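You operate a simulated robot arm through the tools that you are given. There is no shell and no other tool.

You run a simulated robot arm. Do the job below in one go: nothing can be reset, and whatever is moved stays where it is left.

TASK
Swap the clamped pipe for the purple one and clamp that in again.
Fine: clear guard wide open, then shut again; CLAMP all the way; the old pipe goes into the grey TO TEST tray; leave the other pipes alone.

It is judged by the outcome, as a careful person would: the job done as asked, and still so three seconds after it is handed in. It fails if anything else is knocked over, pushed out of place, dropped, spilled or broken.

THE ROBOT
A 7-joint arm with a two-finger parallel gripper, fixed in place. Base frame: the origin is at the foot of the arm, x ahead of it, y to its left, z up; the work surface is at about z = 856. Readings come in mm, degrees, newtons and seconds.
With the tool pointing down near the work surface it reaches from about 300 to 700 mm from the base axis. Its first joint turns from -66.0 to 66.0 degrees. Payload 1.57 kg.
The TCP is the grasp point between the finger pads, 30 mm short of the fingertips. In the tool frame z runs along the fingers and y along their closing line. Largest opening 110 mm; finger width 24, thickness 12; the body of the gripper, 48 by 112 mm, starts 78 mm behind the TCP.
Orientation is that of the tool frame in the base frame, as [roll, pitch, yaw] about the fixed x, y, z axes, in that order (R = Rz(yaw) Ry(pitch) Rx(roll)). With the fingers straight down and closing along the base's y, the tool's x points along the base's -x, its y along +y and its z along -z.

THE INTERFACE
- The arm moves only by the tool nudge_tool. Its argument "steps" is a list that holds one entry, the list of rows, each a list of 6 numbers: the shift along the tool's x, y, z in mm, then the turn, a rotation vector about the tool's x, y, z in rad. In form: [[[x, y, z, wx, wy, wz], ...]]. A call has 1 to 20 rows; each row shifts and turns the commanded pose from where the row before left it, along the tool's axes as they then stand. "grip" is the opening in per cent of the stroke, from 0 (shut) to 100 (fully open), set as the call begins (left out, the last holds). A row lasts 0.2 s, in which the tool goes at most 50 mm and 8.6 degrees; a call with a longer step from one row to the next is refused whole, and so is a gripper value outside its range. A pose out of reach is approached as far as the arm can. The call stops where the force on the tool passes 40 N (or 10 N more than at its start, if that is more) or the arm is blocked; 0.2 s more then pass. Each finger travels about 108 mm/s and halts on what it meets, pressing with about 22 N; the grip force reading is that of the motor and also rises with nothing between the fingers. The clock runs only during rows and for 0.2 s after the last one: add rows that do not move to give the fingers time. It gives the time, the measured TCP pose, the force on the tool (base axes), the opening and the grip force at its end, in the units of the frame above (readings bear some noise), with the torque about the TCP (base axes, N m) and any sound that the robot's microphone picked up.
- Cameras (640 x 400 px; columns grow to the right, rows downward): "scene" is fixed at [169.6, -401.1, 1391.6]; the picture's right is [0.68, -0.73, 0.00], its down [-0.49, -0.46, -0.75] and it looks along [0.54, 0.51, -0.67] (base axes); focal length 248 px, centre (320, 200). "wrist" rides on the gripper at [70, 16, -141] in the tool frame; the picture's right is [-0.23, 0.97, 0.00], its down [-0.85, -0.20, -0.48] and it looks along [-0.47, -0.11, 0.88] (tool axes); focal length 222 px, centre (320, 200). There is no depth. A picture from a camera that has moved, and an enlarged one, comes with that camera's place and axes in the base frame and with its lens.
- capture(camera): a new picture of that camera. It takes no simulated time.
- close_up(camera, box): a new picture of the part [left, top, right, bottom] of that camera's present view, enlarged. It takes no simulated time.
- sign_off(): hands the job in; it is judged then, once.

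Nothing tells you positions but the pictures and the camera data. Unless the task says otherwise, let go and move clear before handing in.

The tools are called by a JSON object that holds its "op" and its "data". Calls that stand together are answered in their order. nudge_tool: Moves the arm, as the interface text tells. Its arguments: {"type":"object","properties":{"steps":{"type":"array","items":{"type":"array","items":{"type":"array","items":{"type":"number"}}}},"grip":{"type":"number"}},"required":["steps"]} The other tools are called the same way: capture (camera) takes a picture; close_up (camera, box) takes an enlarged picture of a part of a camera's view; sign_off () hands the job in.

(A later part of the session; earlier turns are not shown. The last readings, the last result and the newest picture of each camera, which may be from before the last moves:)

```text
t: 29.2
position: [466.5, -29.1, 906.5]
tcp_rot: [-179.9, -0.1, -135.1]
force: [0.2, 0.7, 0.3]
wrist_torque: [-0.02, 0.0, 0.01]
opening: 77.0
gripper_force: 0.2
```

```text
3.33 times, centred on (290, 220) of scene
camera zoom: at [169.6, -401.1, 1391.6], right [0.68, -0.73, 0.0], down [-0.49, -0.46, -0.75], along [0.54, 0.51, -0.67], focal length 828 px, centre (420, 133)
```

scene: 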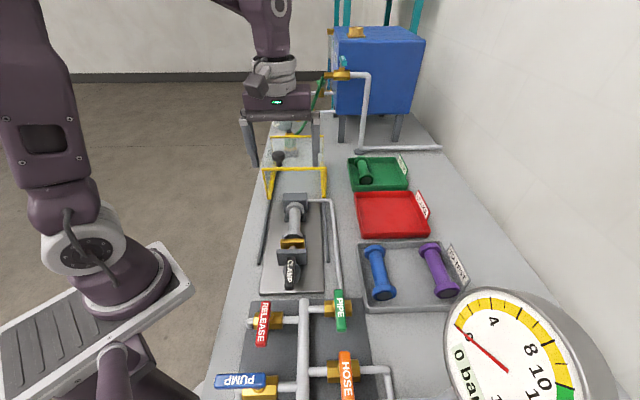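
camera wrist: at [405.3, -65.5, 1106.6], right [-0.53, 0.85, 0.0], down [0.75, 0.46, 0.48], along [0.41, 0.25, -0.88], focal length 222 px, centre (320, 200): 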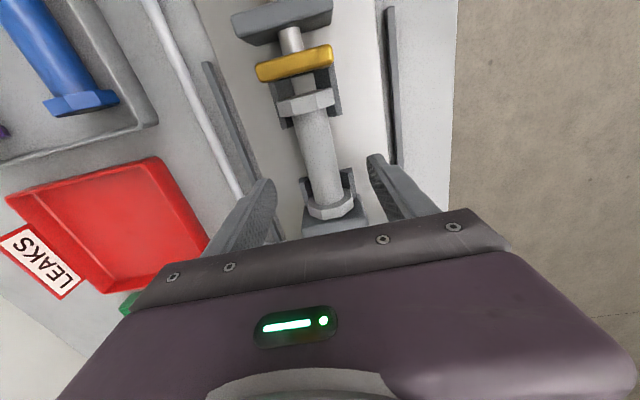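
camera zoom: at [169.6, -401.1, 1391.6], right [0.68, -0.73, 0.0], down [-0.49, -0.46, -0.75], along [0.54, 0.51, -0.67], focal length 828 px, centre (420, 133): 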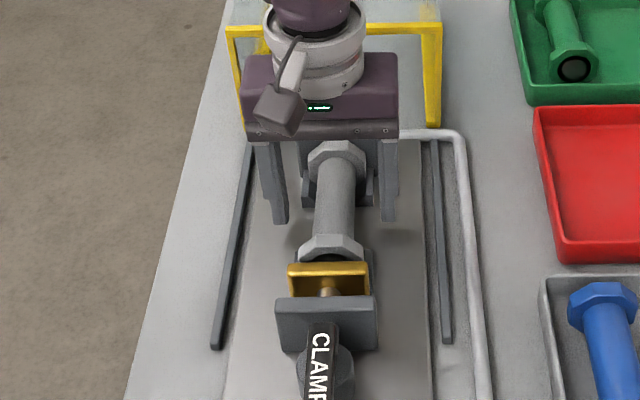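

The fingers straddle the tube evenly. I'll close.

{"op": "nudge_tool", "data": {"steps": [[[0, 0, 0, 0, 0, 0], [0, 0, 0, 0, 0, 0], [0, 0, 0, 0, 0, 0]]], "grip": 0}}

{"op": "close_up", "data": {"camera": "scene", "box": [240, 160, 340, 280]}}

{"op": "close_up", "data": {"camera": "wrist", "box": [240, 40, 420, 260]}}

```text
t: 30.0
position: [465.8, -28.1, 906.8]
tcp_rot: [-179.9, 0.0, -135.0]
force: [1.1, 0.0, 0.1]
wrist_torque: [0.01, -0.04, 0.01]
opening: 32.4
gripper_force: 22.1
```

```text
3.33 times, centred on (290, 220) of scene
camera zoom: at [169.6, -401.2, 1391.5], right [0.68, -0.73, 0.0], down [-0.49, -0.46, -0.75], along [0.54, 0.51, -0.67], focal length 828 px, centre (420, 133)
```

zoom: 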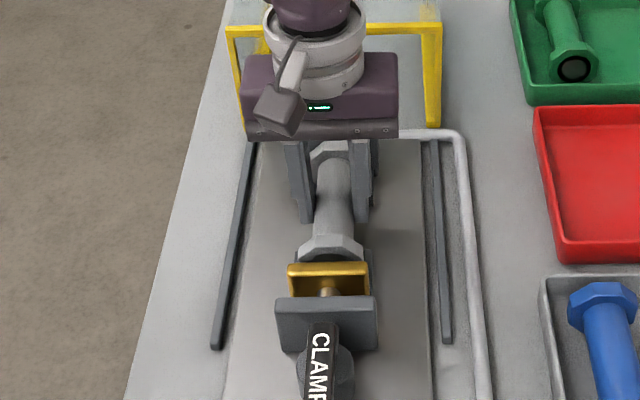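

```text
1.82 times, centred on (330, 150) of wrist
camera zoom: at [405.7, -65.4, 1048.1], right [-0.53, 0.85, 0.0], down [0.75, 0.46, 0.48], along [0.41, 0.25, -0.88], focal length 404 px, centre (302, 291)
```

zoom: 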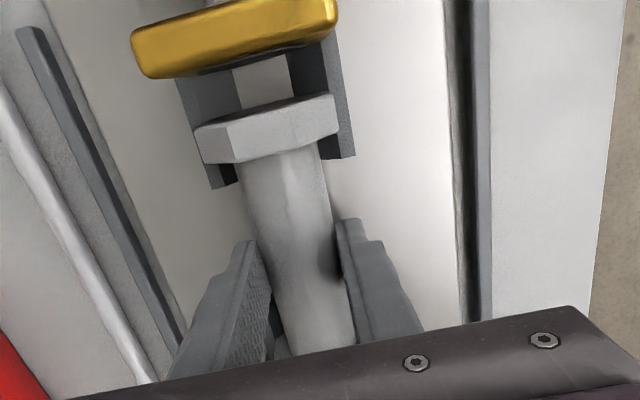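

It's gripped at 32 mm. I'll draw it slightly off the socket face towards the jaw, then lift straight up.

{"op": "nudge_tool", "data": {"steps": [[[2, 0, 0, 0, 0, 0], [3, 0, 0, 0, 0, 0], [0, 0, -5, 0, 0, 0], [0, 0, -10, 0, 0, 0], [0, 0, -15, 0, 0, 0], [0, 0, -15, 0, 0, 0]]]}}

{"op": "close_up", "data": {"camera": "scene", "box": [240, 160, 340, 280]}}

```text
t: 31.4
position: [462.6, -32.4, 951.0]
tcp_rot: [-179.8, 0.1, -135.1]
force: [0.4, -0.1, -3.6]
wrist_torque: [0.0, 0.01, 0.0]
opening: 32.3
gripper_force: 22.1
```

```text
3.33 times, centred on (290, 220) of scene
camera zoom: at [169.7, -401.1, 1391.5], right [0.68, -0.73, 0.0], down [-0.49, -0.46, -0.75], along [0.54, 0.51, -0.67], focal length 828 px, centre (420, 133)
```

zoom: 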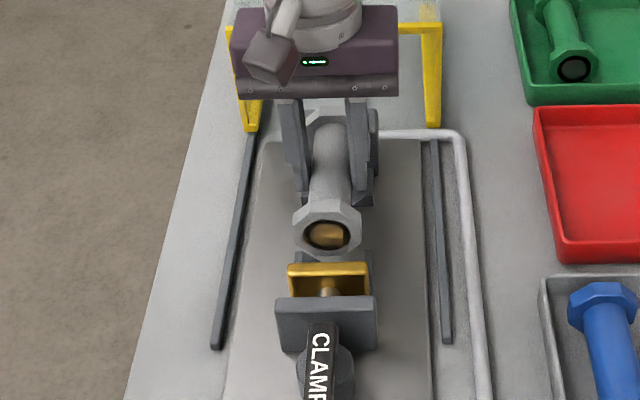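

The pipe is lifted free. Next I'll carry it high over to the TO TEST tray, between the blue and purple pipes, at about e1=157, e2=624.

{"op": "nudge_tool", "data": {"steps": [[[0, 0, -25, 0, 0, 0], [0, 0, -35, 0, 0, 0], [0, 0, -35, 0, 0, 0], [8, -15, 0, 0, 0, 0], [14, -26, 0, 0, 0, 0], [14, -26, 0, 0, 0, 0], [14, -26, 0, 0, 0, 0], [14, -26, 0, 0, 0, 0], [14, -26, 0, 0, 0, 0], [14, -26, 0, 0, 0, 0], [14, -26, 0, 0, 0, 0], [14, -26, 0, 0, 0, 0], [14, -26, 0, 0, 0, 0], [8, -15, 0, 0, 0, 0], [5, -10, 0, 0, 0, 0], [0, 0, 0, 0, 0, 0]]]}}

{"op": "capture", "data": {"camera": "scene"}}

{"op": "capture", "data": {"camera": "wrist"}}

```text
t: 34.8
position: [551.1, -329.8, 1046.4]
tcp_rot: [-179.8, 0.0, -135.1]
force: [-0.5, 0.0, -5.0]
wrist_torque: [0.0, 0.05, 0.02]
opening: 32.1
gripper_force: 21.9
```

```text
taken
```

scene: 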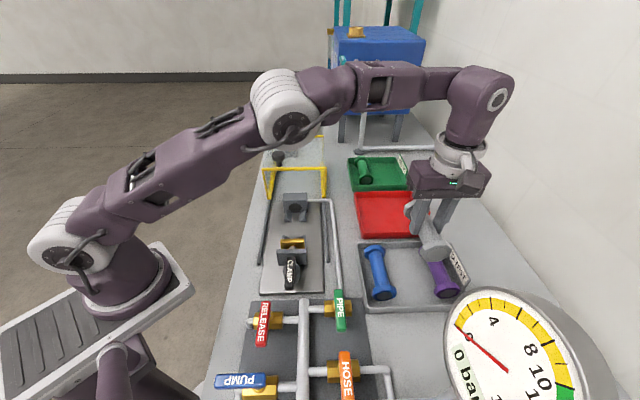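

```text
taken
camera wrist: at [490.2, -367.5, 1187.7], right [-0.53, 0.85, 0.0], down [0.75, 0.46, 0.48], along [0.41, 0.25, -0.88], focal length 222 px, centre (320, 200)
```

wrist: 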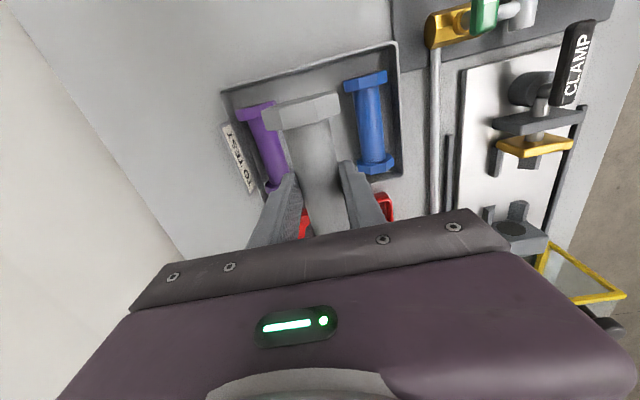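

I'm above the tray with the old pipe. I'll check the blue and purple positions from here before lowering.

{"op": "close_up", "data": {"camera": "wrist", "box": [200, 30, 440, 230]}}

{"op": "close_up", "data": {"camera": "scene", "box": [350, 150, 500, 310]}}

```text
2.00 times, centred on (320, 130) of wrist
camera zoom: at [490.2, -367.5, 1187.7], right [-0.53, 0.85, 0.0], down [0.75, 0.46, 0.48], along [0.41, 0.25, -0.88], focal length 444 px, centre (320, 340)
```

zoom: 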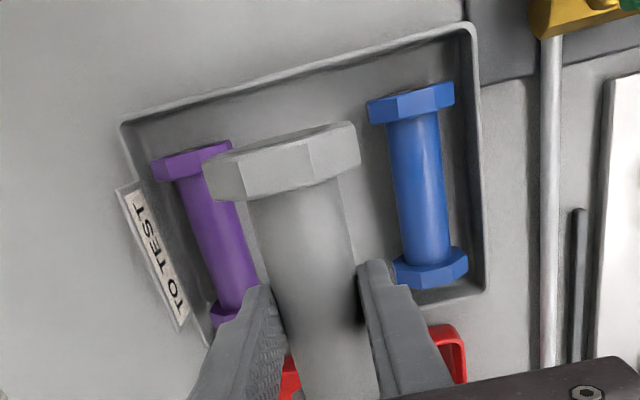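

```text
2.50 times, centred on (425, 230) of scene
camera zoom: at [169.7, -401.2, 1391.5], right [0.68, -0.73, 0.0], down [-0.49, -0.46, -0.75], along [0.54, 0.51, -0.67], focal length 621 px, centre (58, 125)
```

zoom: 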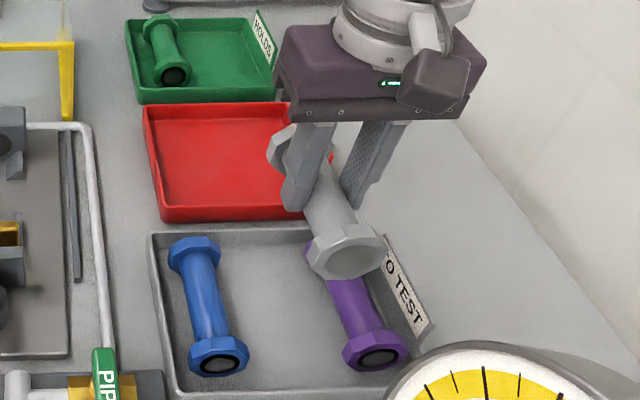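

The neighbours are at e2≈555 and ≈692, so the present 623 is right in the middle. I'll lower most of the way.

{"op": "nudge_tool", "data": {"steps": [[[0, 0, 20, 0, 0, 0], [0, 0, 25, 0, 0, 0], [0, 0, 25, 0, 0, 0], [0, 0, 20, 0, 0, 0], [0, 0, 15, 0, 0, 0], [0, 0, 0, 0, 0, 0]]]}}

{"op": "close_up", "data": {"camera": "scene", "box": [350, 180, 480, 310]}}

{"op": "capture", "data": {"camera": "wrist"}}

```text
t: 36.2
position: [550.9, -330.0, 941.2]
tcp_rot: [-179.8, 0.1, -135.1]
force: [-0.4, 0.8, -3.7]
wrist_torque: [0.01, 0.0, 0.0]
opening: 32.3
gripper_force: 21.9
```

```text
3.08 times, centred on (415, 245) of scene
camera zoom: at [169.7, -401.2, 1391.5], right [0.68, -0.73, 0.0], down [-0.49, -0.46, -0.75], along [0.54, 0.51, -0.67], focal length 764 px, centre (28, 62)
```

zoom: 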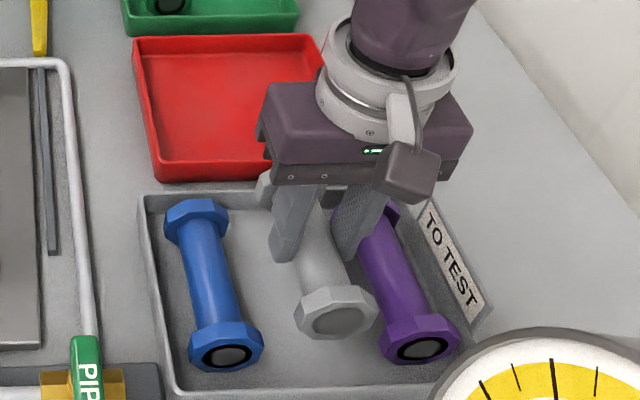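

```text
taken
camera wrist: at [490.3, -367.4, 1082.3], right [-0.53, 0.85, 0.0], down [0.75, 0.46, 0.48], along [0.41, 0.25, -0.88], focal length 222 px, centre (320, 200)
```

wrist: 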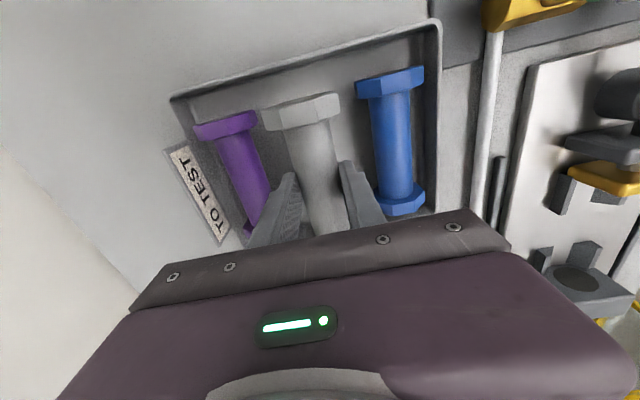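

There is about 15–19 mm of clearance each side. I'll shift 2 mm towards blue and lower towards the tray floor in small steps.

{"op": "nudge_tool", "data": {"steps": [[[0, 2, 10, 0, 0, 0], [0, 0, 10, 0, 0, 0], [0, 0, 6, 0, 0, 0], [0, 0, 4, 0, 0, 0], [0, 0, 3, 0, 0, 0], [0, 0, 0, 0, 0, 0]]]}}

{"op": "close_up", "data": {"camera": "scene", "box": [350, 200, 480, 310]}}

```text
t: 37.6
position: [550.1, -329.4, 908.4]
tcp_rot: [-179.8, 0.1, -135.1]
force: [-0.4, 0.0, -3.6]
wrist_torque: [-0.02, 0.02, 0.02]
opening: 32.2
gripper_force: 21.5
```

```text
3.64 times, centred on (415, 255) of scene
camera zoom: at [169.7, -401.2, 1391.5], right [0.68, -0.73, 0.0], down [-0.49, -0.46, -0.75], along [0.54, 0.51, -0.67], focal length 903 px, centre (-26, 0)
```

zoom: 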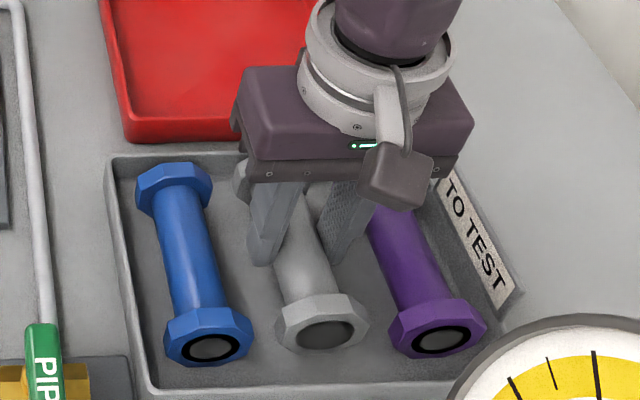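

It's not down yet. I'll continue in small steps.

{"op": "nudge_tool", "data": {"steps": [[[0, 0, 2, 0, 0, 0], [0, 0, 2, 0, 0, 0], [0, 0, 2, 0, 0, 0], [0, 0, 0, 0, 0, 0]]]}}

```text
t: 38.6
position: [550.2, -329.0, 902.3]
tcp_rot: [-179.7, 0.0, -135.2]
force: [0.0, -0.9, -4.0]
wrist_torque: [-0.01, 0.02, 0.0]
opening: 32.0
gripper_force: 22.4
```

{"op": "nudge_tool", "data": {"steps": [[[0, 0, 2, 0, 0, 0], [0, 0, 1, 0, 0, 0], [0, 0, 0, 0, 0, 0]]]}}

{"op": "close_up", "data": {"camera": "scene", "box": [370, 220, 460, 310]}}

```text
t: 39.4
position: [551.0, -327.7, 899.9]
tcp_rot: [-179.8, 0.0, -135.1]
force: [0.4, -0.2, -4.0]
wrist_torque: [-0.02, -0.03, 0.01]
opening: 32.3
gripper_force: 22.0
```

```text
4.44 times, centred on (415, 265) of scene
camera zoom: at [169.7, -401.2, 1391.5], right [0.68, -0.73, 0.0], down [-0.49, -0.46, -0.75], along [0.54, 0.51, -0.67], focal length 1103 px, centre (-102, -89)
```

zoom: 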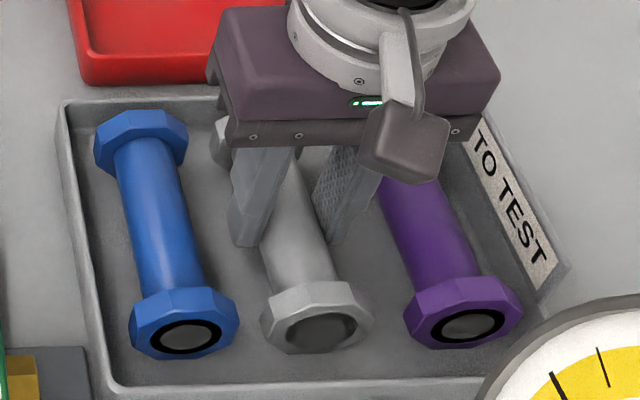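

{"op": "nudge_tool", "data": {"steps": [[[0, 0, 2, 0, 0, 0], [0, 0, 1, 0, 0, 0], [0, 0, 0, 0, 0, 0]]]}}

```text
t: 40.2
position: [550.1, -329.0, 899.3]
tcp_rot: [-179.7, 0.0, -135.2]
force: [-3.3, 2.9, 17.2]
wrist_torque: [0.2, -0.02, 0.04]
opening: 32.2
gripper_force: 22.2
```

Contact is at TCP z≈899.5. I'll relieve the press slightly, open a little, and check.

{"op": "nudge_tool", "data": {"steps": [[[0, 0, -1, 0, 0, 0], [0, 0, 0, 0, 0, 0], [0, 0, 0, 0, 0, 0]]], "grip": 46}}

{"op": "close_up", "data": {"camera": "scene", "box": [350, 200, 480, 310]}}

{"op": "close_up", "data": {"camera": "wrist", "box": [150, 30, 450, 260]}}

```text
t: 41.0
position: [549.5, -329.4, 898.0]
tcp_rot: [-179.8, -0.1, -135.0]
force: [-0.5, -0.9, 0.0]
wrist_torque: [-0.02, -0.02, -0.01]
opening: 50.4
gripper_force: 0.1
```

```text
3.64 times, centred on (415, 255) of scene
camera zoom: at [169.6, -401.1, 1391.6], right [0.68, -0.73, 0.0], down [-0.49, -0.46, -0.75], along [0.54, 0.51, -0.67], focal length 903 px, centre (-26, 0)
```

zoom: 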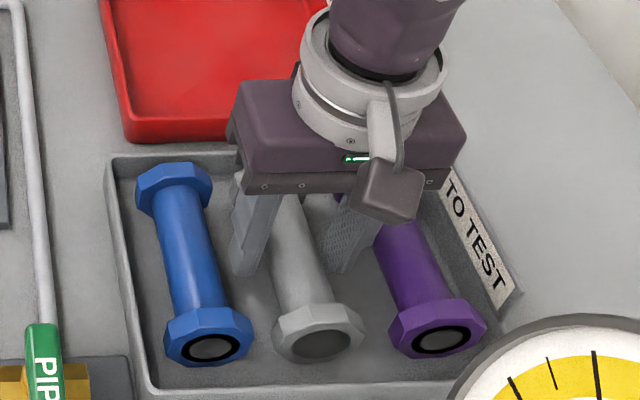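

```text
1.74 times, centred on (300, 145) of wrist
camera zoom: at [489.5, -366.0, 1039.3], right [-0.53, 0.85, 0.0], down [0.75, 0.46, 0.48], along [0.41, 0.25, -0.88], focal length 386 px, centre (355, 296)
```

zoom: 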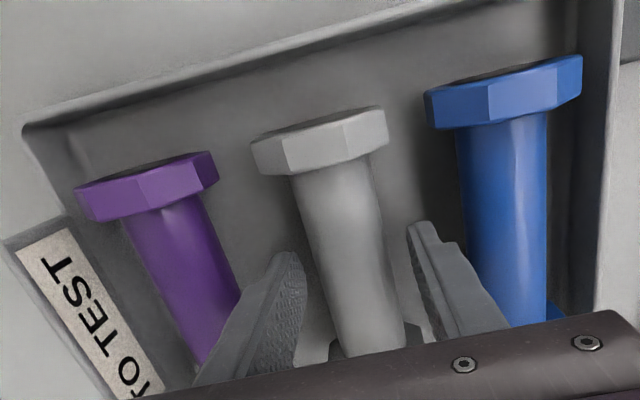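

The old pipe lies flat between the two others. I'll lift straight up and move over the purple pipe.

{"op": "nudge_tool", "data": {"steps": [[[0, 0, -10, 0, 0, 0], [0, 0, -20, 0, 0, 0], [0, 0, -40, 0, 0, 0], [0, 0, -40, 0, 0, 0], [0, -23, 0, 0, 0, 0], [0, -23, 0, 0, 0, 0], [0, -23, 0, 0, 0, 0], [0, 0, 0, 0, 0, 0]]]}}

{"op": "capture", "data": {"camera": "wrist"}}

{"op": "capture", "data": {"camera": "scene"}}

```text
t: 42.8
position: [568.3, -344.4, 1007.2]
tcp_rot: [-179.7, 0.0, -135.1]
force: [-0.2, 0.2, 0.2]
wrist_torque: [-0.02, 0.02, -0.03]
opening: 50.5
gripper_force: 0.2
out of reach, approached as far as the arm can: row 6, 7
```

```text
taken
camera wrist: at [506.3, -381.4, 1148.7], right [-0.53, 0.85, 0.0], down [0.75, 0.46, 0.48], along [0.41, 0.25, -0.88], focal length 222 px, centre (320, 200)
```

wrist: 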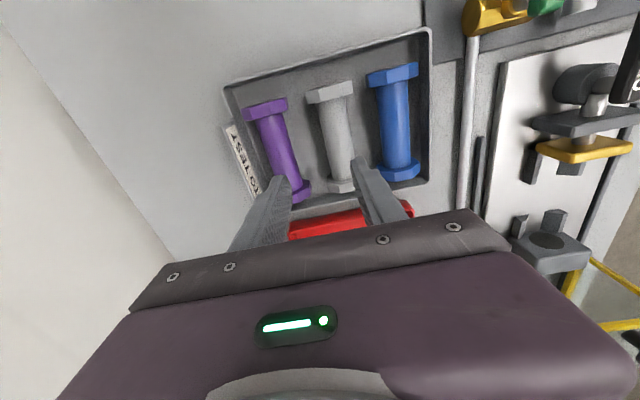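

```text
taken
```

scene: 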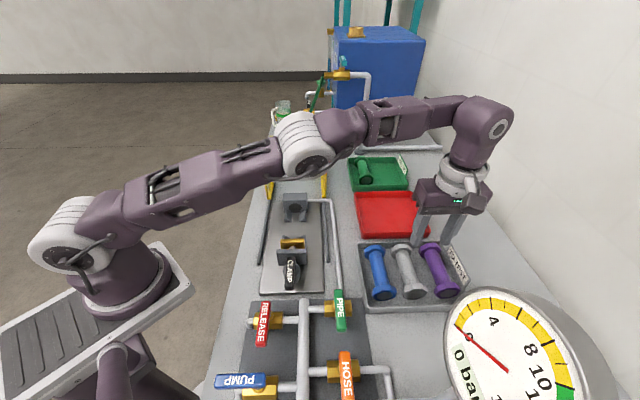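

The purple pipe is right at the edge of reach with a vertical tool, so I'll probably tilt the tool outward about the pipe's axis. First I'll look closely at the purple pipe and the tray wall beside it.

{"op": "close_up", "data": {"camera": "wrist", "box": [210, 70, 340, 220]}}

{"op": "close_up", "data": {"camera": "scene", "box": [400, 225, 480, 310]}}

```text
2.67 times, centred on (275, 145) of wrist
camera zoom: at [506.3, -381.4, 1148.7], right [-0.53, 0.85, 0.0], down [0.75, 0.46, 0.48], along [0.41, 0.25, -0.88], focal length 592 px, centre (440, 347)
```

zoom: 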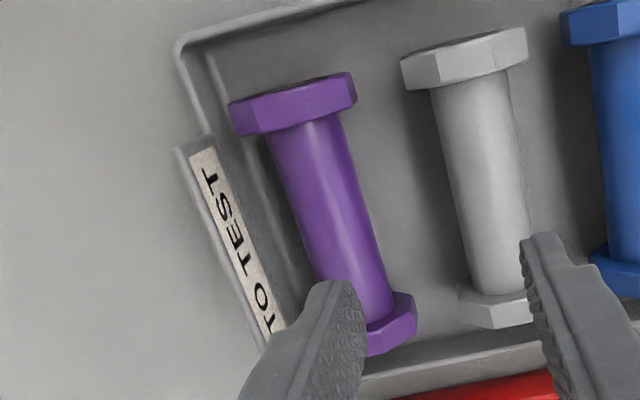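

```text
4.71 times, centred on (440, 268) of scene
camera zoom: at [169.6, -401.1, 1391.6], right [0.68, -0.73, 0.0], down [-0.49, -0.46, -0.75], along [0.54, 0.51, -0.67], focal length 1168 px, centre (-245, -118)
```

zoom: 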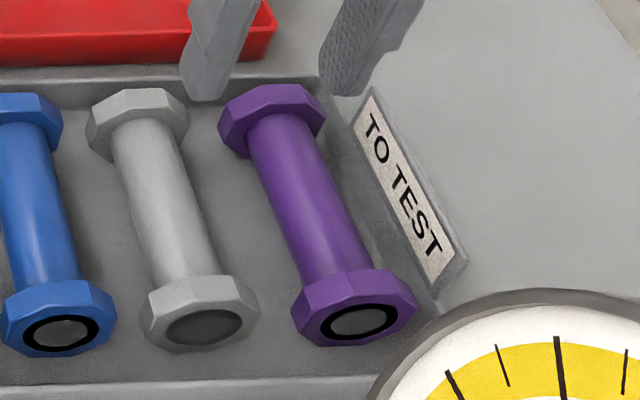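

I put the purple axis at e1≈158, e2≈690.5, z≈883, about 2° off the rig axis, with the tray wall around e2≈728. I'll pull back inward, then tilt the tool 12° outward to gain reach.

{"op": "nudge_tool", "data": {"steps": [[[0, 25, 0, 0, 0, 0], [0, 0, 0, 0, 0, -0.04], [0, 0, 0, 0.105, 0, 0], [0, 0, 0, 0.105, 0, 0], [0, 0, 0, 0, 0, 0], [0, 0, 0, 0, 0, 0]]], "grip": 40}}

```text
t: 44.2
position: [550.1, -326.8, 1006.9]
tcp_rot: [-167.7, 0.0, -132.8]
force: [-0.8, 0.0, -0.8]
wrist_torque: [0.0, 0.03, -0.01]
opening: 44.0
gripper_force: 0.0
```

Tilted correctly and still in reach. I'll go to the approach point, 60 mm short of the grip along the tool axis.

{"op": "nudge_tool", "data": {"steps": [[[1.2, -21.2, 27, 0, 0, 0], [1.3, -21.2, 27, 0, 0, 0], [0, 0, 0, 0, 0, 0], [0, 0, 0, 0, 0, 0]]]}}

{"op": "capture", "data": {"camera": "wrist"}}

{"op": "close_up", "data": {"camera": "scene", "box": [370, 190, 490, 310]}}

```text
t: 45.2
position: [586.8, -365.0, 965.2]
tcp_rot: [-167.6, 0.0, -132.8]
force: [0.3, 0.6, 0.1]
wrist_torque: [0.01, 0.02, -0.01]
opening: 44.1
gripper_force: 0.0
```

```text
taken
camera wrist: at [506.0, -384.6, 1099.2], right [-0.54, 0.81, -0.21], down [0.65, 0.56, 0.51], along [0.53, 0.14, -0.84], focal length 222 px, centre (320, 200)
```

wrist: 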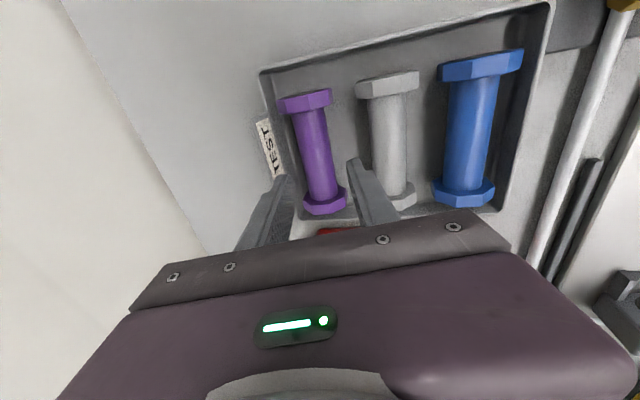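

```text
3.33 times, centred on (430, 250) of scene
camera zoom: at [169.6, -401.2, 1391.6], right [0.68, -0.73, 0.0], down [-0.49, -0.46, -0.75], along [0.54, 0.51, -0.67], focal length 828 px, centre (-47, 33)
```

zoom: 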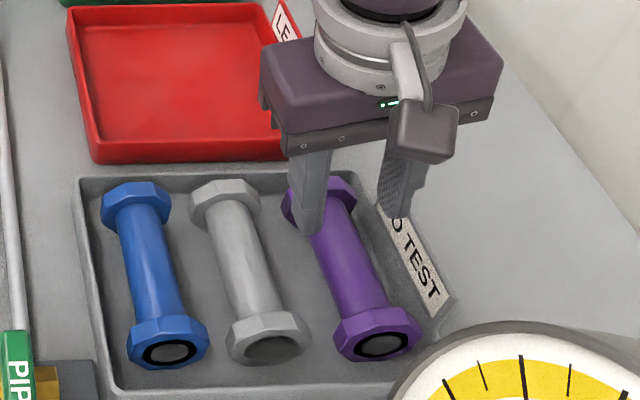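

{"op": "close_up", "data": {"camera": "wrist", "box": [230, 70, 430, 240]}}

```text
2.35 times, centred on (330, 155) of wrist
camera zoom: at [506.0, -384.6, 1099.2], right [-0.54, 0.81, -0.21], down [0.65, 0.56, 0.51], along [0.53, 0.14, -0.84], focal length 523 px, centre (296, 306)
```

zoom: 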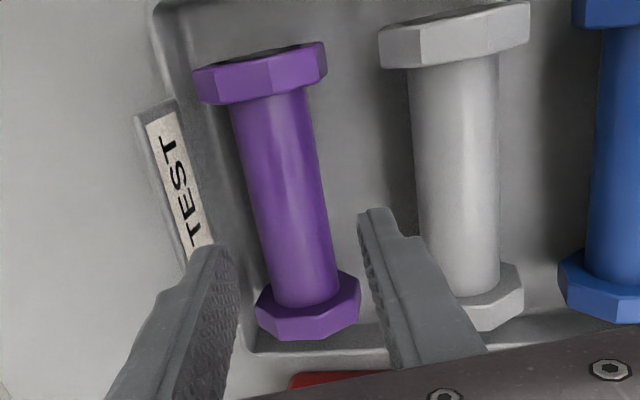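

The fingers need about 4 mm more outward shift to centre on the tube. I'll shift, approach halfway, and check again.

{"op": "nudge_tool", "data": {"steps": [[[0, -4, 0, 0, 0, 0], [0, 0, 12, 0, 0, 0], [0, 0, 12, 0, 0, 0], [0, 0, 0, 0, 0, 0], [0, 0, 0, 0, 0, 0]]]}}

{"op": "close_up", "data": {"camera": "wrist", "box": [230, 70, 430, 240]}}

{"op": "close_up", "data": {"camera": "scene", "box": [400, 210, 480, 300]}}

```text
t: 46.4
position: [593.8, -369.9, 942.8]
tcp_rot: [-167.7, 0.0, -132.8]
force: [0.4, -0.8, -0.6]
wrist_torque: [-0.02, 0.02, 0.03]
opening: 44.1
gripper_force: 0.1
```

```text
2.35 times, centred on (330, 155) of wrist
camera zoom: at [512.9, -390.3, 1076.8], right [-0.54, 0.81, -0.21], down [0.65, 0.56, 0.51], along [0.53, 0.14, -0.84], focal length 523 px, centre (296, 306)
```

zoom: 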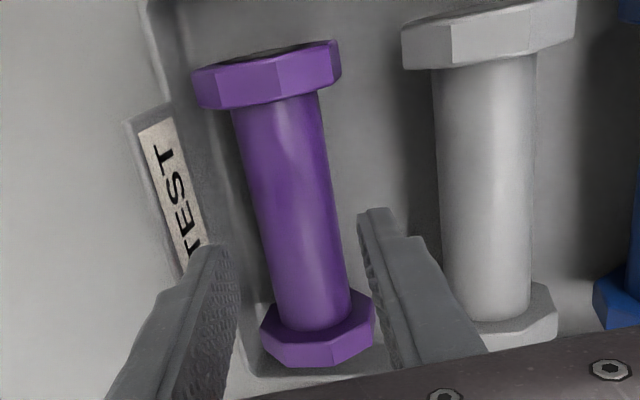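

```text
4.44 times, centred on (440, 255) of scene
camera zoom: at [169.6, -401.1, 1391.6], right [0.68, -0.73, 0.0], down [-0.49, -0.46, -0.75], along [0.54, 0.51, -0.67], focal length 1103 px, centre (-213, -44)
```

zoom: 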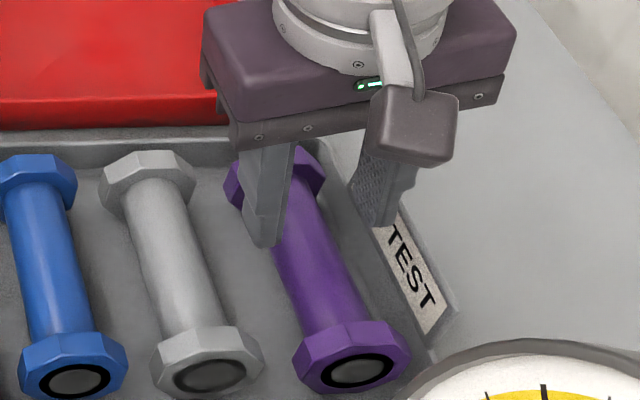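

The tube is now centred between the fingers. I'll advance along the tool axis to grip depth, staying above the tray rim.

{"op": "nudge_tool", "data": {"steps": [[[0, 0, 10, 0, 0, 0], [0, 0, 10, 0, 0, 0], [0, 0, 8, 0, 0, 0], [0, 0, 0, 0, 0, 0]]]}}

{"op": "close_up", "data": {"camera": "wrist", "box": [230, 70, 430, 240]}}

{"op": "close_up", "data": {"camera": "scene", "box": [400, 210, 480, 300]}}

```text
t: 47.4
position: [597.0, -373.6, 913.4]
tcp_rot: [-167.7, 0.0, -132.8]
force: [0.0, 0.1, -0.2]
wrist_torque: [-0.02, 0.02, -0.01]
opening: 43.9
gripper_force: 0.0
```

```text
2.35 times, centred on (330, 155) of wrist
camera zoom: at [517.3, -394.3, 1049.1], right [-0.54, 0.81, -0.21], down [0.65, 0.56, 0.51], along [0.53, 0.14, -0.84], focal length 523 px, centre (296, 306)
```

zoom: 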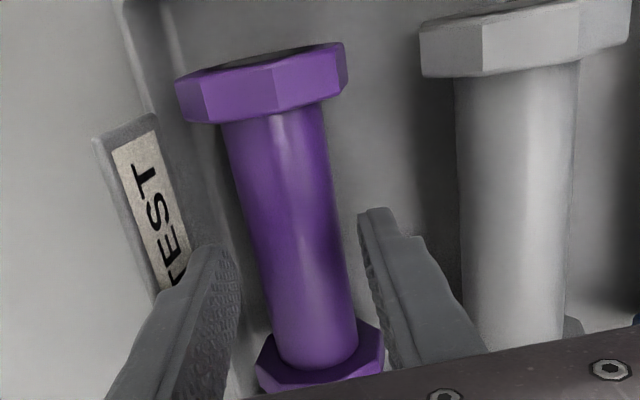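

```text
4.44 times, centred on (440, 255) of scene
camera zoom: at [169.6, -401.1, 1391.6], right [0.68, -0.73, 0.0], down [-0.49, -0.46, -0.75], along [0.54, 0.51, -0.67], focal length 1103 px, centre (-213, -44)
```

zoom: 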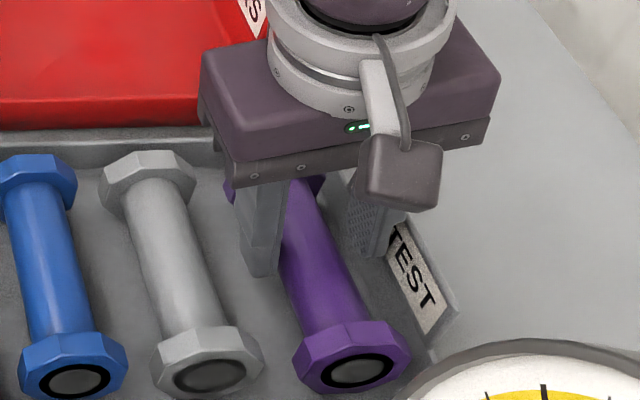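

It's well centred and clear of the wall. I'll advance the last 7 mm and close.

{"op": "nudge_tool", "data": {"steps": [[[0, 0, 4, 0, 0, 0], [0, 0, 4, 0, 0, 0], [0, 0, 0, 0, 0, 0]]]}}

{"op": "close_up", "data": {"camera": "wrist", "box": [230, 70, 430, 240]}}

```text
t: 48.2
position: [599.1, -375.3, 907.0]
tcp_rot: [-167.9, 0.0, -132.8]
force: [0.5, 1.7, -0.8]
wrist_torque: [-0.02, 0.0, -0.04]
opening: 44.3
gripper_force: 0.1
```

```text
2.35 times, centred on (330, 155) of wrist
camera zoom: at [518.7, -394.5, 1040.9], right [-0.54, 0.81, -0.21], down [0.65, 0.56, 0.51], along [0.53, 0.14, -0.84], focal length 523 px, centre (296, 306)
```

zoom: 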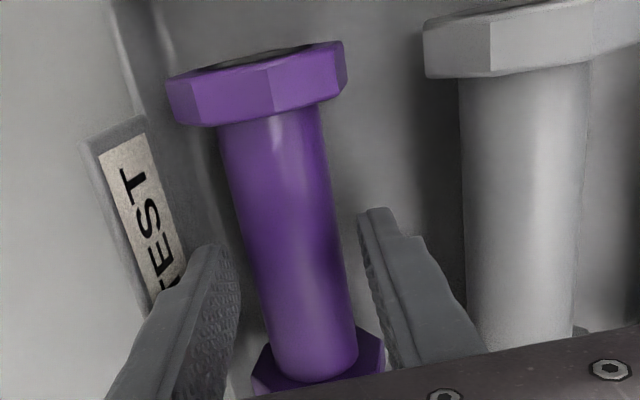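

{"op": "nudge_tool", "data": {"steps": [[[0, 0, 2, 0, 0, 0], [0, 0, 0, 0, 0, 0], [0, 0, 0, 0, 0, 0], [0, 0, 0, 0, 0, 0]]], "grip": 0}}

{"op": "close_up", "data": {"camera": "wrist", "box": [230, 70, 430, 240]}}

{"op": "close_up", "data": {"camera": "scene", "box": [400, 210, 480, 300]}}

```text
t: 49.2
position: [598.8, -376.1, 904.8]
tcp_rot: [-167.6, 0.0, -132.8]
force: [2.7, 0.7, 16.9]
wrist_torque: [0.07, -0.12, -0.17]
opening: 32.6
gripper_force: 21.8
```

```text
2.35 times, centred on (330, 155) of wrist
camera zoom: at [519.0, -395.0, 1040.2], right [-0.54, 0.81, -0.21], down [0.65, 0.56, 0.51], along [0.53, 0.14, -0.83], focal length 523 px, centre (296, 306)
```

zoom: 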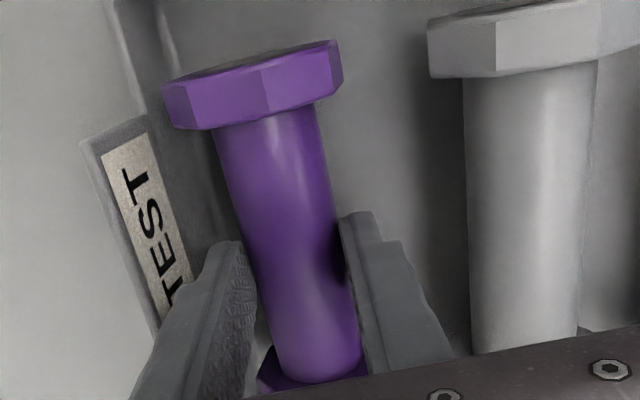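

```text
4.44 times, centred on (440, 255) of scene
camera zoom: at [169.4, -400.9, 1391.7], right [0.68, -0.73, 0.0], down [-0.49, -0.46, -0.75], along [0.54, 0.51, -0.67], focal length 1103 px, centre (-213, -44)
```

zoom: 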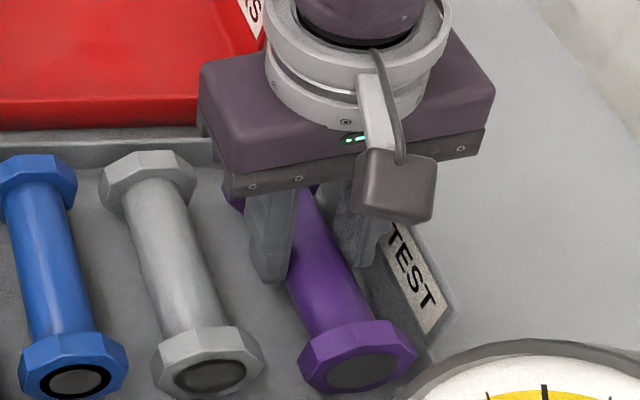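

It's gripped at full tube diameter (32.6 mm). I'll lift straight up gently.

{"op": "nudge_tool", "data": {"steps": [[[0, -1, -4.9, 0, 0, 0], [0, -2.1, -9.8, 0, 0, 0], [0, -2.1, -9.8, 0, 0, 0], [0, -2.1, -9.8, 0, 0, 0], [0, 0, 0, 0, 0, 0]]]}}

{"op": "close_up", "data": {"camera": "scene", "box": [370, 190, 490, 310]}}

{"op": "capture", "data": {"camera": "wrist"}}

```text
t: 50.4
position: [599.9, -375.2, 939.2]
tcp_rot: [-167.7, 0.0, -132.7]
force: [-0.2, 0.1, -4.1]
wrist_torque: [0.03, 0.04, 0.0]
opening: 32.1
gripper_force: 21.4
```

```text
3.33 times, centred on (430, 250) of scene
camera zoom: at [169.7, -401.2, 1391.5], right [0.68, -0.73, 0.0], down [-0.49, -0.46, -0.75], along [0.54, 0.51, -0.67], focal length 828 px, centre (-47, 33)
```

zoom: 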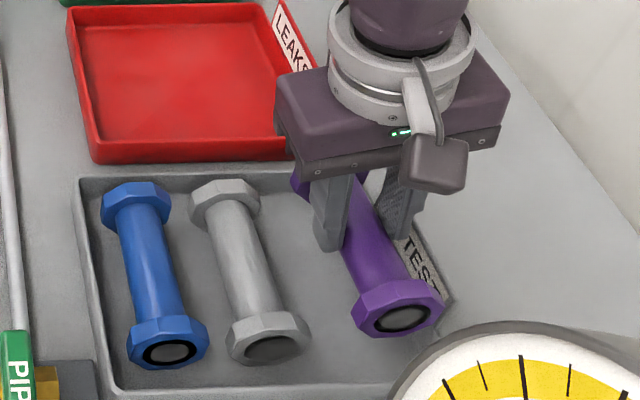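

```text
taken
camera wrist: at [518.3, -394.9, 1073.7], right [-0.54, 0.81, -0.21], down [0.65, 0.56, 0.51], along [0.53, 0.14, -0.84], focal length 222 px, centre (320, 200)
```

wrist: 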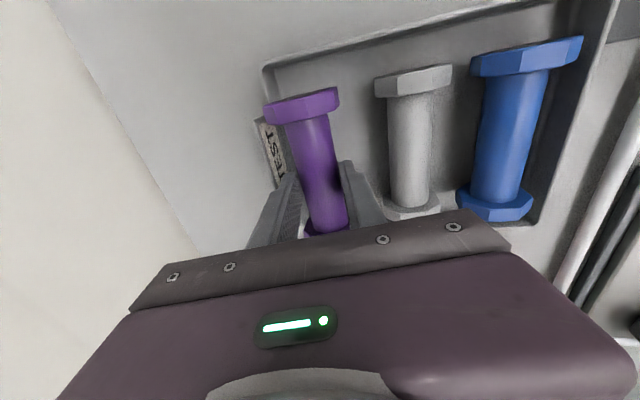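

Purple is lifted cleanly and the others haven't moved. I'll carry it above the cradle, keeping the same tilt, and straighten the yaw.

{"op": "nudge_tool", "data": {"steps": [[[0, -3.2, -14.6, 0, 0, 0], [0, -3.2, -14.6, 0, 0, 0], [-6.1, 12.4, -4.3, 0, 0, 0], [-12.25, 24.8, -8.64, 0, 0, 0], [-12.25, 24.8, -8.64, 0, 0, 0], [-12.25, 24.8, -8.64, 0, 0, 0], [-12.25, 24.8, -8.64, 0, 0, 0], [-12.25, 24.8, -8.64, 0, 0, 0], [-12.25, 24.8, -8.64, 0, 0, 0], [-12.25, 24.8, -8.64, 0, 0, 0], [-12.25, 24.8, -8.64, 0, 0, 0], [-12.25, 24.8, -8.64, 0, 0, 0], [-12.25, 24.8, -8.64, 0, 0, 0], [-12.25, 24.8, -8.64, 0, 0, 0], [-12.25, 24.8, -8.64, 0, 0, 0], [-6.1, 12.4, -4.3, 0, 0, 0], [0, 0, 0, 0, 0.0085, 0.0391], [0, 0, 0, 0, 0, 0]]]}}

{"op": "capture", "data": {"camera": "wrist"}}

{"op": "capture", "data": {"camera": "scene"}}

```text
t: 54.2
position: [458.5, -27.3, 1010.1]
tcp_rot: [-167.8, -0.1, -135.0]
force: [-0.4, -0.1, -4.1]
wrist_torque: [0.03, 0.03, 0.0]
opening: 32.5
gripper_force: 21.8
```

```text
taken
camera wrist: at [377.5, -43.8, 1144.2], right [-0.51, 0.83, -0.21], down [0.67, 0.54, 0.51], along [0.54, 0.12, -0.84], focal length 222 px, centre (320, 200)
```

wrist: 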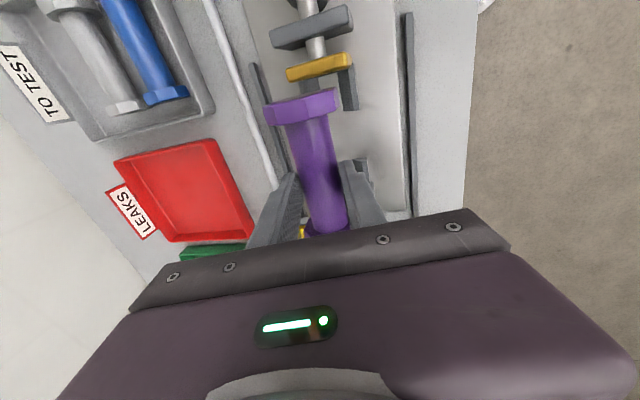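

```text
taken
```

scene: 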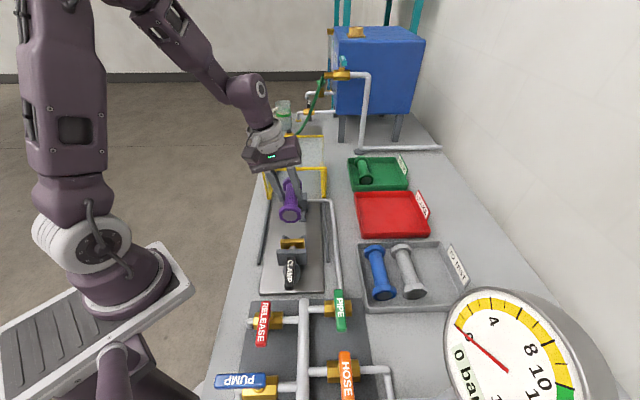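

I'm above the cradle. I'll check that the flats are level and the alignment is right.

{"op": "close_up", "data": {"camera": "scene", "box": [250, 160, 340, 270]}}

{"op": "close_up", "data": {"camera": "wrist", "box": [230, 0, 430, 250]}}

```text
3.64 times, centred on (295, 215) of scene
camera zoom: at [169.7, -401.1, 1391.5], right [0.68, -0.73, 0.0], down [-0.49, -0.46, -0.75], along [0.54, 0.51, -0.67], focal length 903 px, centre (411, 146)
```

zoom: 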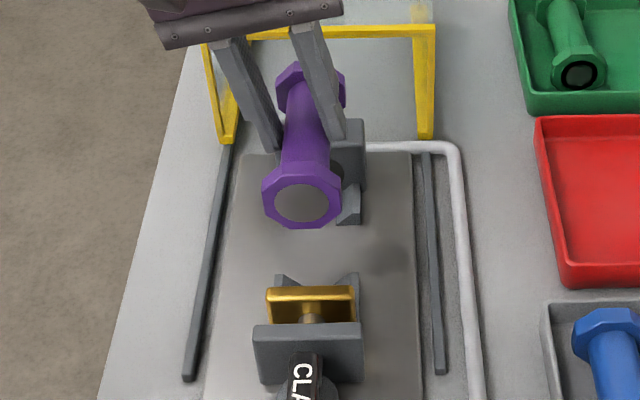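

```text
1.60 times, centred on (330, 125) of wrist
camera zoom: at [377.5, -43.8, 1144.2], right [-0.51, 0.83, -0.21], down [0.67, 0.54, 0.51], along [0.54, 0.12, -0.84], focal length 355 px, centre (304, 320)
```

zoom: 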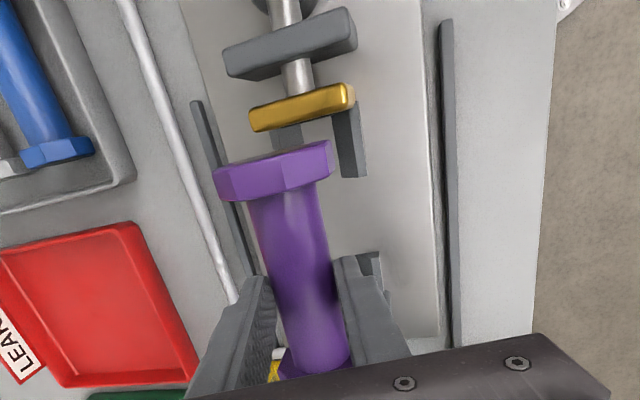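

The flats look level. I'll descend to about 20 mm above the cradle sides and check.

{"op": "nudge_tool", "data": {"steps": [[[0, 3.3, 19.5, 0, 0, 0], [0, 4.2, 19.5, 0, 0, 0], [0, 3.2, 14.7, 0, 0, 0], [0, 0, 0, 0, 0, 0]]]}}

{"op": "close_up", "data": {"camera": "scene", "box": [250, 170, 340, 270]}}

{"op": "close_up", "data": {"camera": "wrist", "box": [230, 0, 430, 250]}}

```text
t: 55.2
position: [459.2, -30.3, 953.7]
tcp_rot: [-167.7, 0.0, -135.0]
force: [-0.8, 0.4, -4.6]
wrist_torque: [0.03, 0.01, -0.02]
opening: 32.5
gripper_force: 21.9
```

```text
4.00 times, centred on (295, 220) of scene
camera zoom: at [169.7, -401.1, 1391.5], right [0.68, -0.73, 0.0], down [-0.49, -0.46, -0.75], along [0.54, 0.51, -0.67], focal length 993 px, centre (420, 120)
```

zoom: 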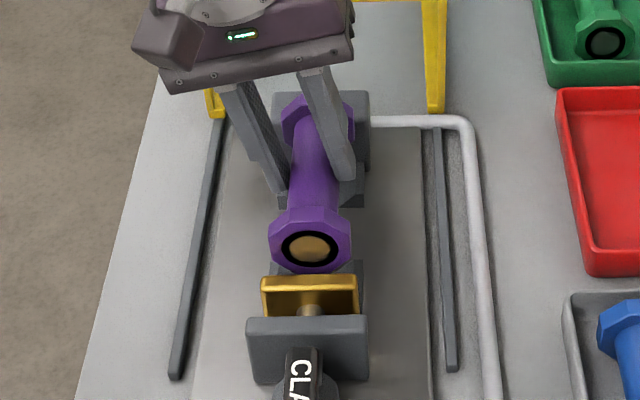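

```text
1.60 times, centred on (330, 125) of wrist
camera zoom: at [377.4, -46.3, 1088.7], right [-0.51, 0.83, -0.21], down [0.67, 0.54, 0.51], along [0.54, 0.12, -0.84], focal length 355 px, centre (304, 320)
```

zoom: 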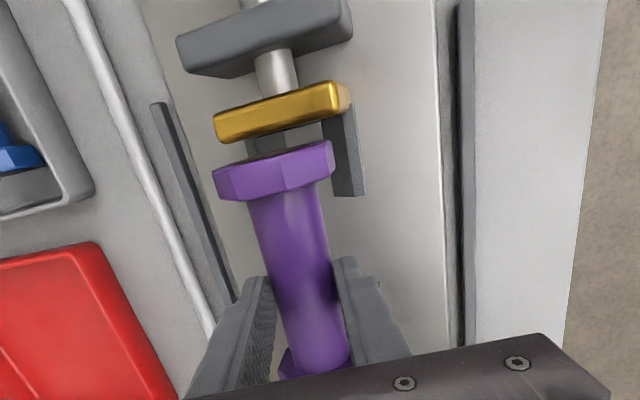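

Alignment looks good. I'll nudge 1.5 mm towards the socket and 1 mm left, and lower into the cradle in small steps.

{"op": "nudge_tool", "data": {"steps": [[[-1.5, 3.1, 9.8, 0, 0, 0], [0, 2.1, 9.8, 0, 0, 0], [0, 1.3, 5.9, 0, 0, 0], [0, 0.85, 3.9, 0, 0, 0], [0, 0, 0, 0, 0, 0]]]}}

{"op": "close_up", "data": {"camera": "scene", "box": [260, 180, 330, 260]}}

{"op": "close_up", "data": {"camera": "wrist", "box": [230, 0, 430, 250]}}

```text
t: 56.4
position: [459.1, -28.4, 925.1]
tcp_rot: [-167.8, -0.1, -135.1]
force: [-0.3, -0.2, -4.1]
wrist_torque: [0.05, 0.02, 0.01]
opening: 32.3
gripper_force: 21.7
```

```text
5.00 times, centred on (295, 220) of scene
camera zoom: at [169.7, -401.1, 1391.5], right [0.68, -0.73, 0.0], down [-0.49, -0.46, -0.75], along [0.54, 0.51, -0.67], focal length 1241 px, centre (445, 100)
```

zoom: 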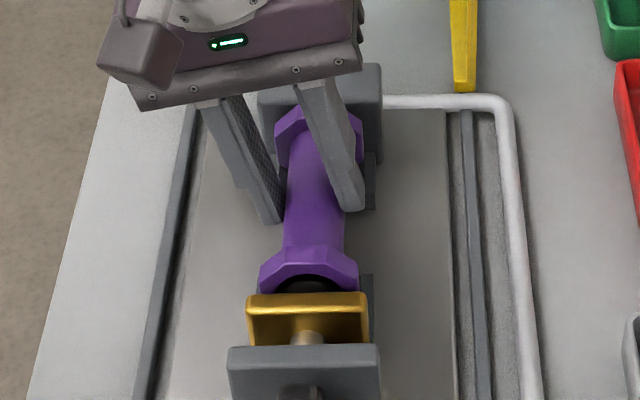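

```text
1.60 times, centred on (330, 125) of wrist
camera zoom: at [378.1, -44.0, 1059.7], right [-0.51, 0.83, -0.21], down [0.67, 0.54, 0.51], along [0.54, 0.12, -0.84], focal length 355 px, centre (304, 320)
```

zoom: 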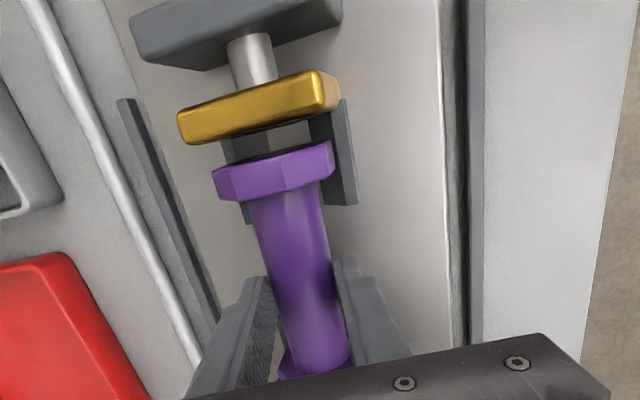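

It's in line. I'll continue down gently to contact.

{"op": "nudge_tool", "data": {"steps": [[[0, 0.85, 3.9, 0, 0, 0], [0, 0.64, 2.9, 0, 0, 0], [0, 0.43, 2, 0, 0, 0], [0, 0, 0, 0, 0, 0]]]}}

```text
t: 57.4
position: [459.5, -27.5, 916.3]
tcp_rot: [-167.6, -0.1, -135.1]
force: [-0.4, 0.4, -4.7]
wrist_torque: [0.03, -0.01, 0.0]
opening: 32.1
gripper_force: 21.3
```

{"op": "nudge_tool", "data": {"steps": [[[0, 0.43, 2, 0, 0, 0], [0, 0.43, 2, 0, 0, 0], [0, 0, 0, 0, 0, 0]]]}}

{"op": "close_up", "data": {"camera": "scene", "box": [260, 180, 330, 260]}}

```text
t: 58.2
position: [460.7, -28.0, 911.6]
tcp_rot: [-167.7, 0.1, -135.2]
force: [-2.0, 0.4, 16.4]
wrist_torque: [0.08, 0.0, 0.04]
opening: 32.7
gripper_force: 22.1
```

```text
5.00 times, centred on (295, 220) of scene
camera zoom: at [169.3, -401.1, 1391.6], right [0.68, -0.73, 0.0], down [-0.49, -0.46, -0.75], along [0.54, 0.51, -0.67], focal length 1241 px, centre (445, 100)
```

zoom: 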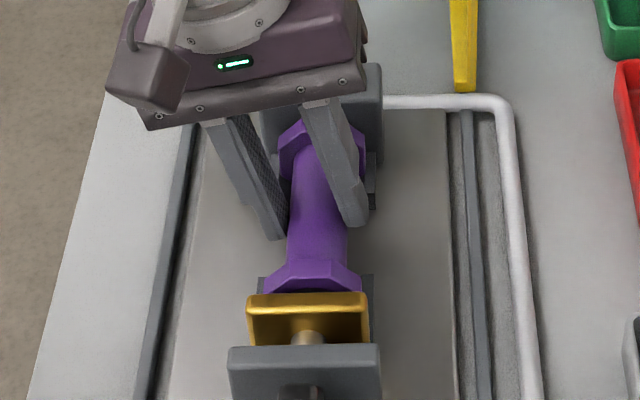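

It's seated, with contact at the expected height. I'll ease the press, slide it 3 mm to the socket face, and release.

{"op": "nudge_tool", "data": {"steps": [[[0, -0.2, -1, 0, 0, 0], [-1.5, 0, 0, 0, 0, 0], [-1.5, 0, 0, 0, 0, 0], [0, 0, 0, 0, 0, 0]]]}}

{"op": "nudge_tool", "data": {"steps": [[[0, 0, 0, 0, 0, 0], [0, 0, 0, 0, 0, 0], [0, 0, 0, 0, 0, 0]]], "grip": 50}}

{"op": "close_up", "data": {"camera": "scene", "box": [260, 180, 330, 260]}}

{"op": "close_up", "data": {"camera": "wrist", "box": [230, 0, 430, 250]}}

```text
t: 59.2
position: [462.6, -27.0, 912.3]
tcp_rot: [-167.8, -0.1, -135.2]
force: [0.4, 0.7, -4.3]
wrist_torque: [0.03, 0.0, 0.0]
opening: 32.0
gripper_force: 21.6
```

```text
t: 60.0
position: [462.7, -25.3, 912.5]
tcp_rot: [-167.7, 0.0, -135.1]
force: [-0.8, -0.1, 0.5]
wrist_torque: [0.0, 0.01, 0.01]
opening: 55.0
gripper_force: 0.0
```

```text
5.00 times, centred on (295, 220) of scene
camera zoom: at [169.6, -401.1, 1391.6], right [0.68, -0.73, 0.0], down [-0.49, -0.46, -0.75], along [0.54, 0.51, -0.67], focal length 1241 px, centre (445, 100)
```

zoom: 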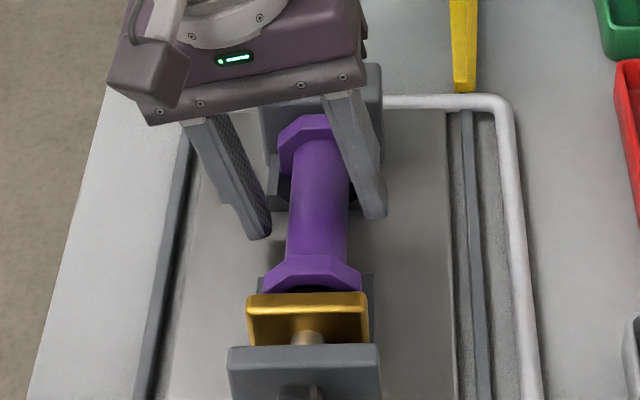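

```text
1.60 times, centred on (330, 125) of wrist
camera zoom: at [381.2, -42.5, 1047.2], right [-0.51, 0.83, -0.21], down [0.67, 0.54, 0.51], along [0.54, 0.12, -0.84], focal length 355 px, centre (304, 320)
```

zoom: 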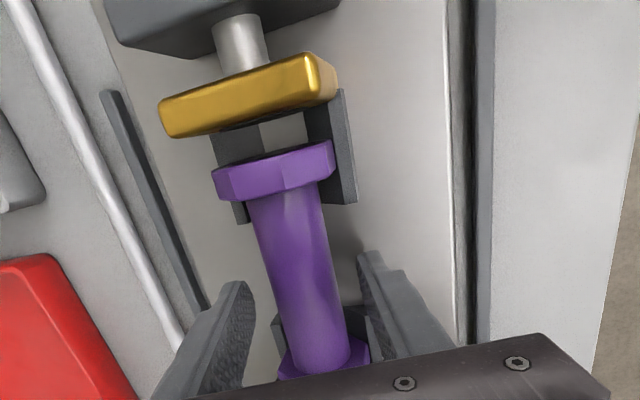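

Purple sits in the cradle like the old one did. I'll back out along the tool axis, level the tool, close the fingers, and go to the right-hand side of the CLAMP lever.

{"op": "nudge_tool", "data": {"steps": [[[0, 0, -10, 0, 0, 0], [0, 0, -25, 0, 0, 0], [0, 0, -30, 0, 0, 0], [0, 0, -30, 0, 0, 0], [0, 0, 0, -0.1065, 0, 0], [0, 0, 0, -0.1065, 0, 0], [0, 0, -40, 0, 0, 0], [0, 0, 0, 0, 0, 0]]]}}

{"op": "close_up", "data": {"camera": "scene", "box": [240, 180, 340, 300]}}

```text
t: 61.8
position: [447.9, -12.2, 1045.5]
tcp_rot: [179.9, 0.1, -135.1]
force: [-0.6, 0.0, 0.5]
wrist_torque: [-0.02, -0.02, 0.02]
opening: 54.9
gripper_force: 0.1
```

```text
3.33 times, centred on (290, 240) of scene
camera zoom: at [169.6, -401.2, 1391.6], right [0.68, -0.73, 0.0], down [-0.49, -0.46, -0.75], along [0.54, 0.51, -0.67], focal length 828 px, centre (420, 67)
```

zoom: 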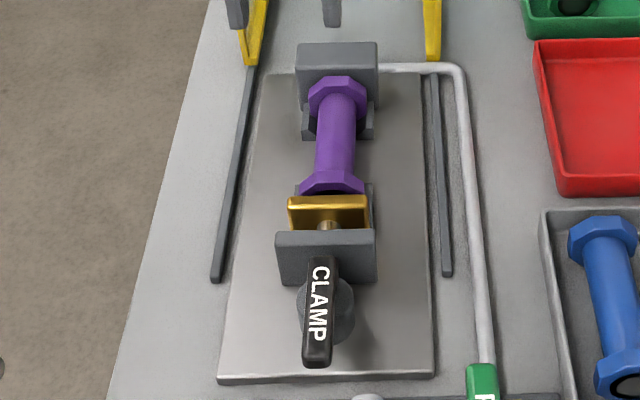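

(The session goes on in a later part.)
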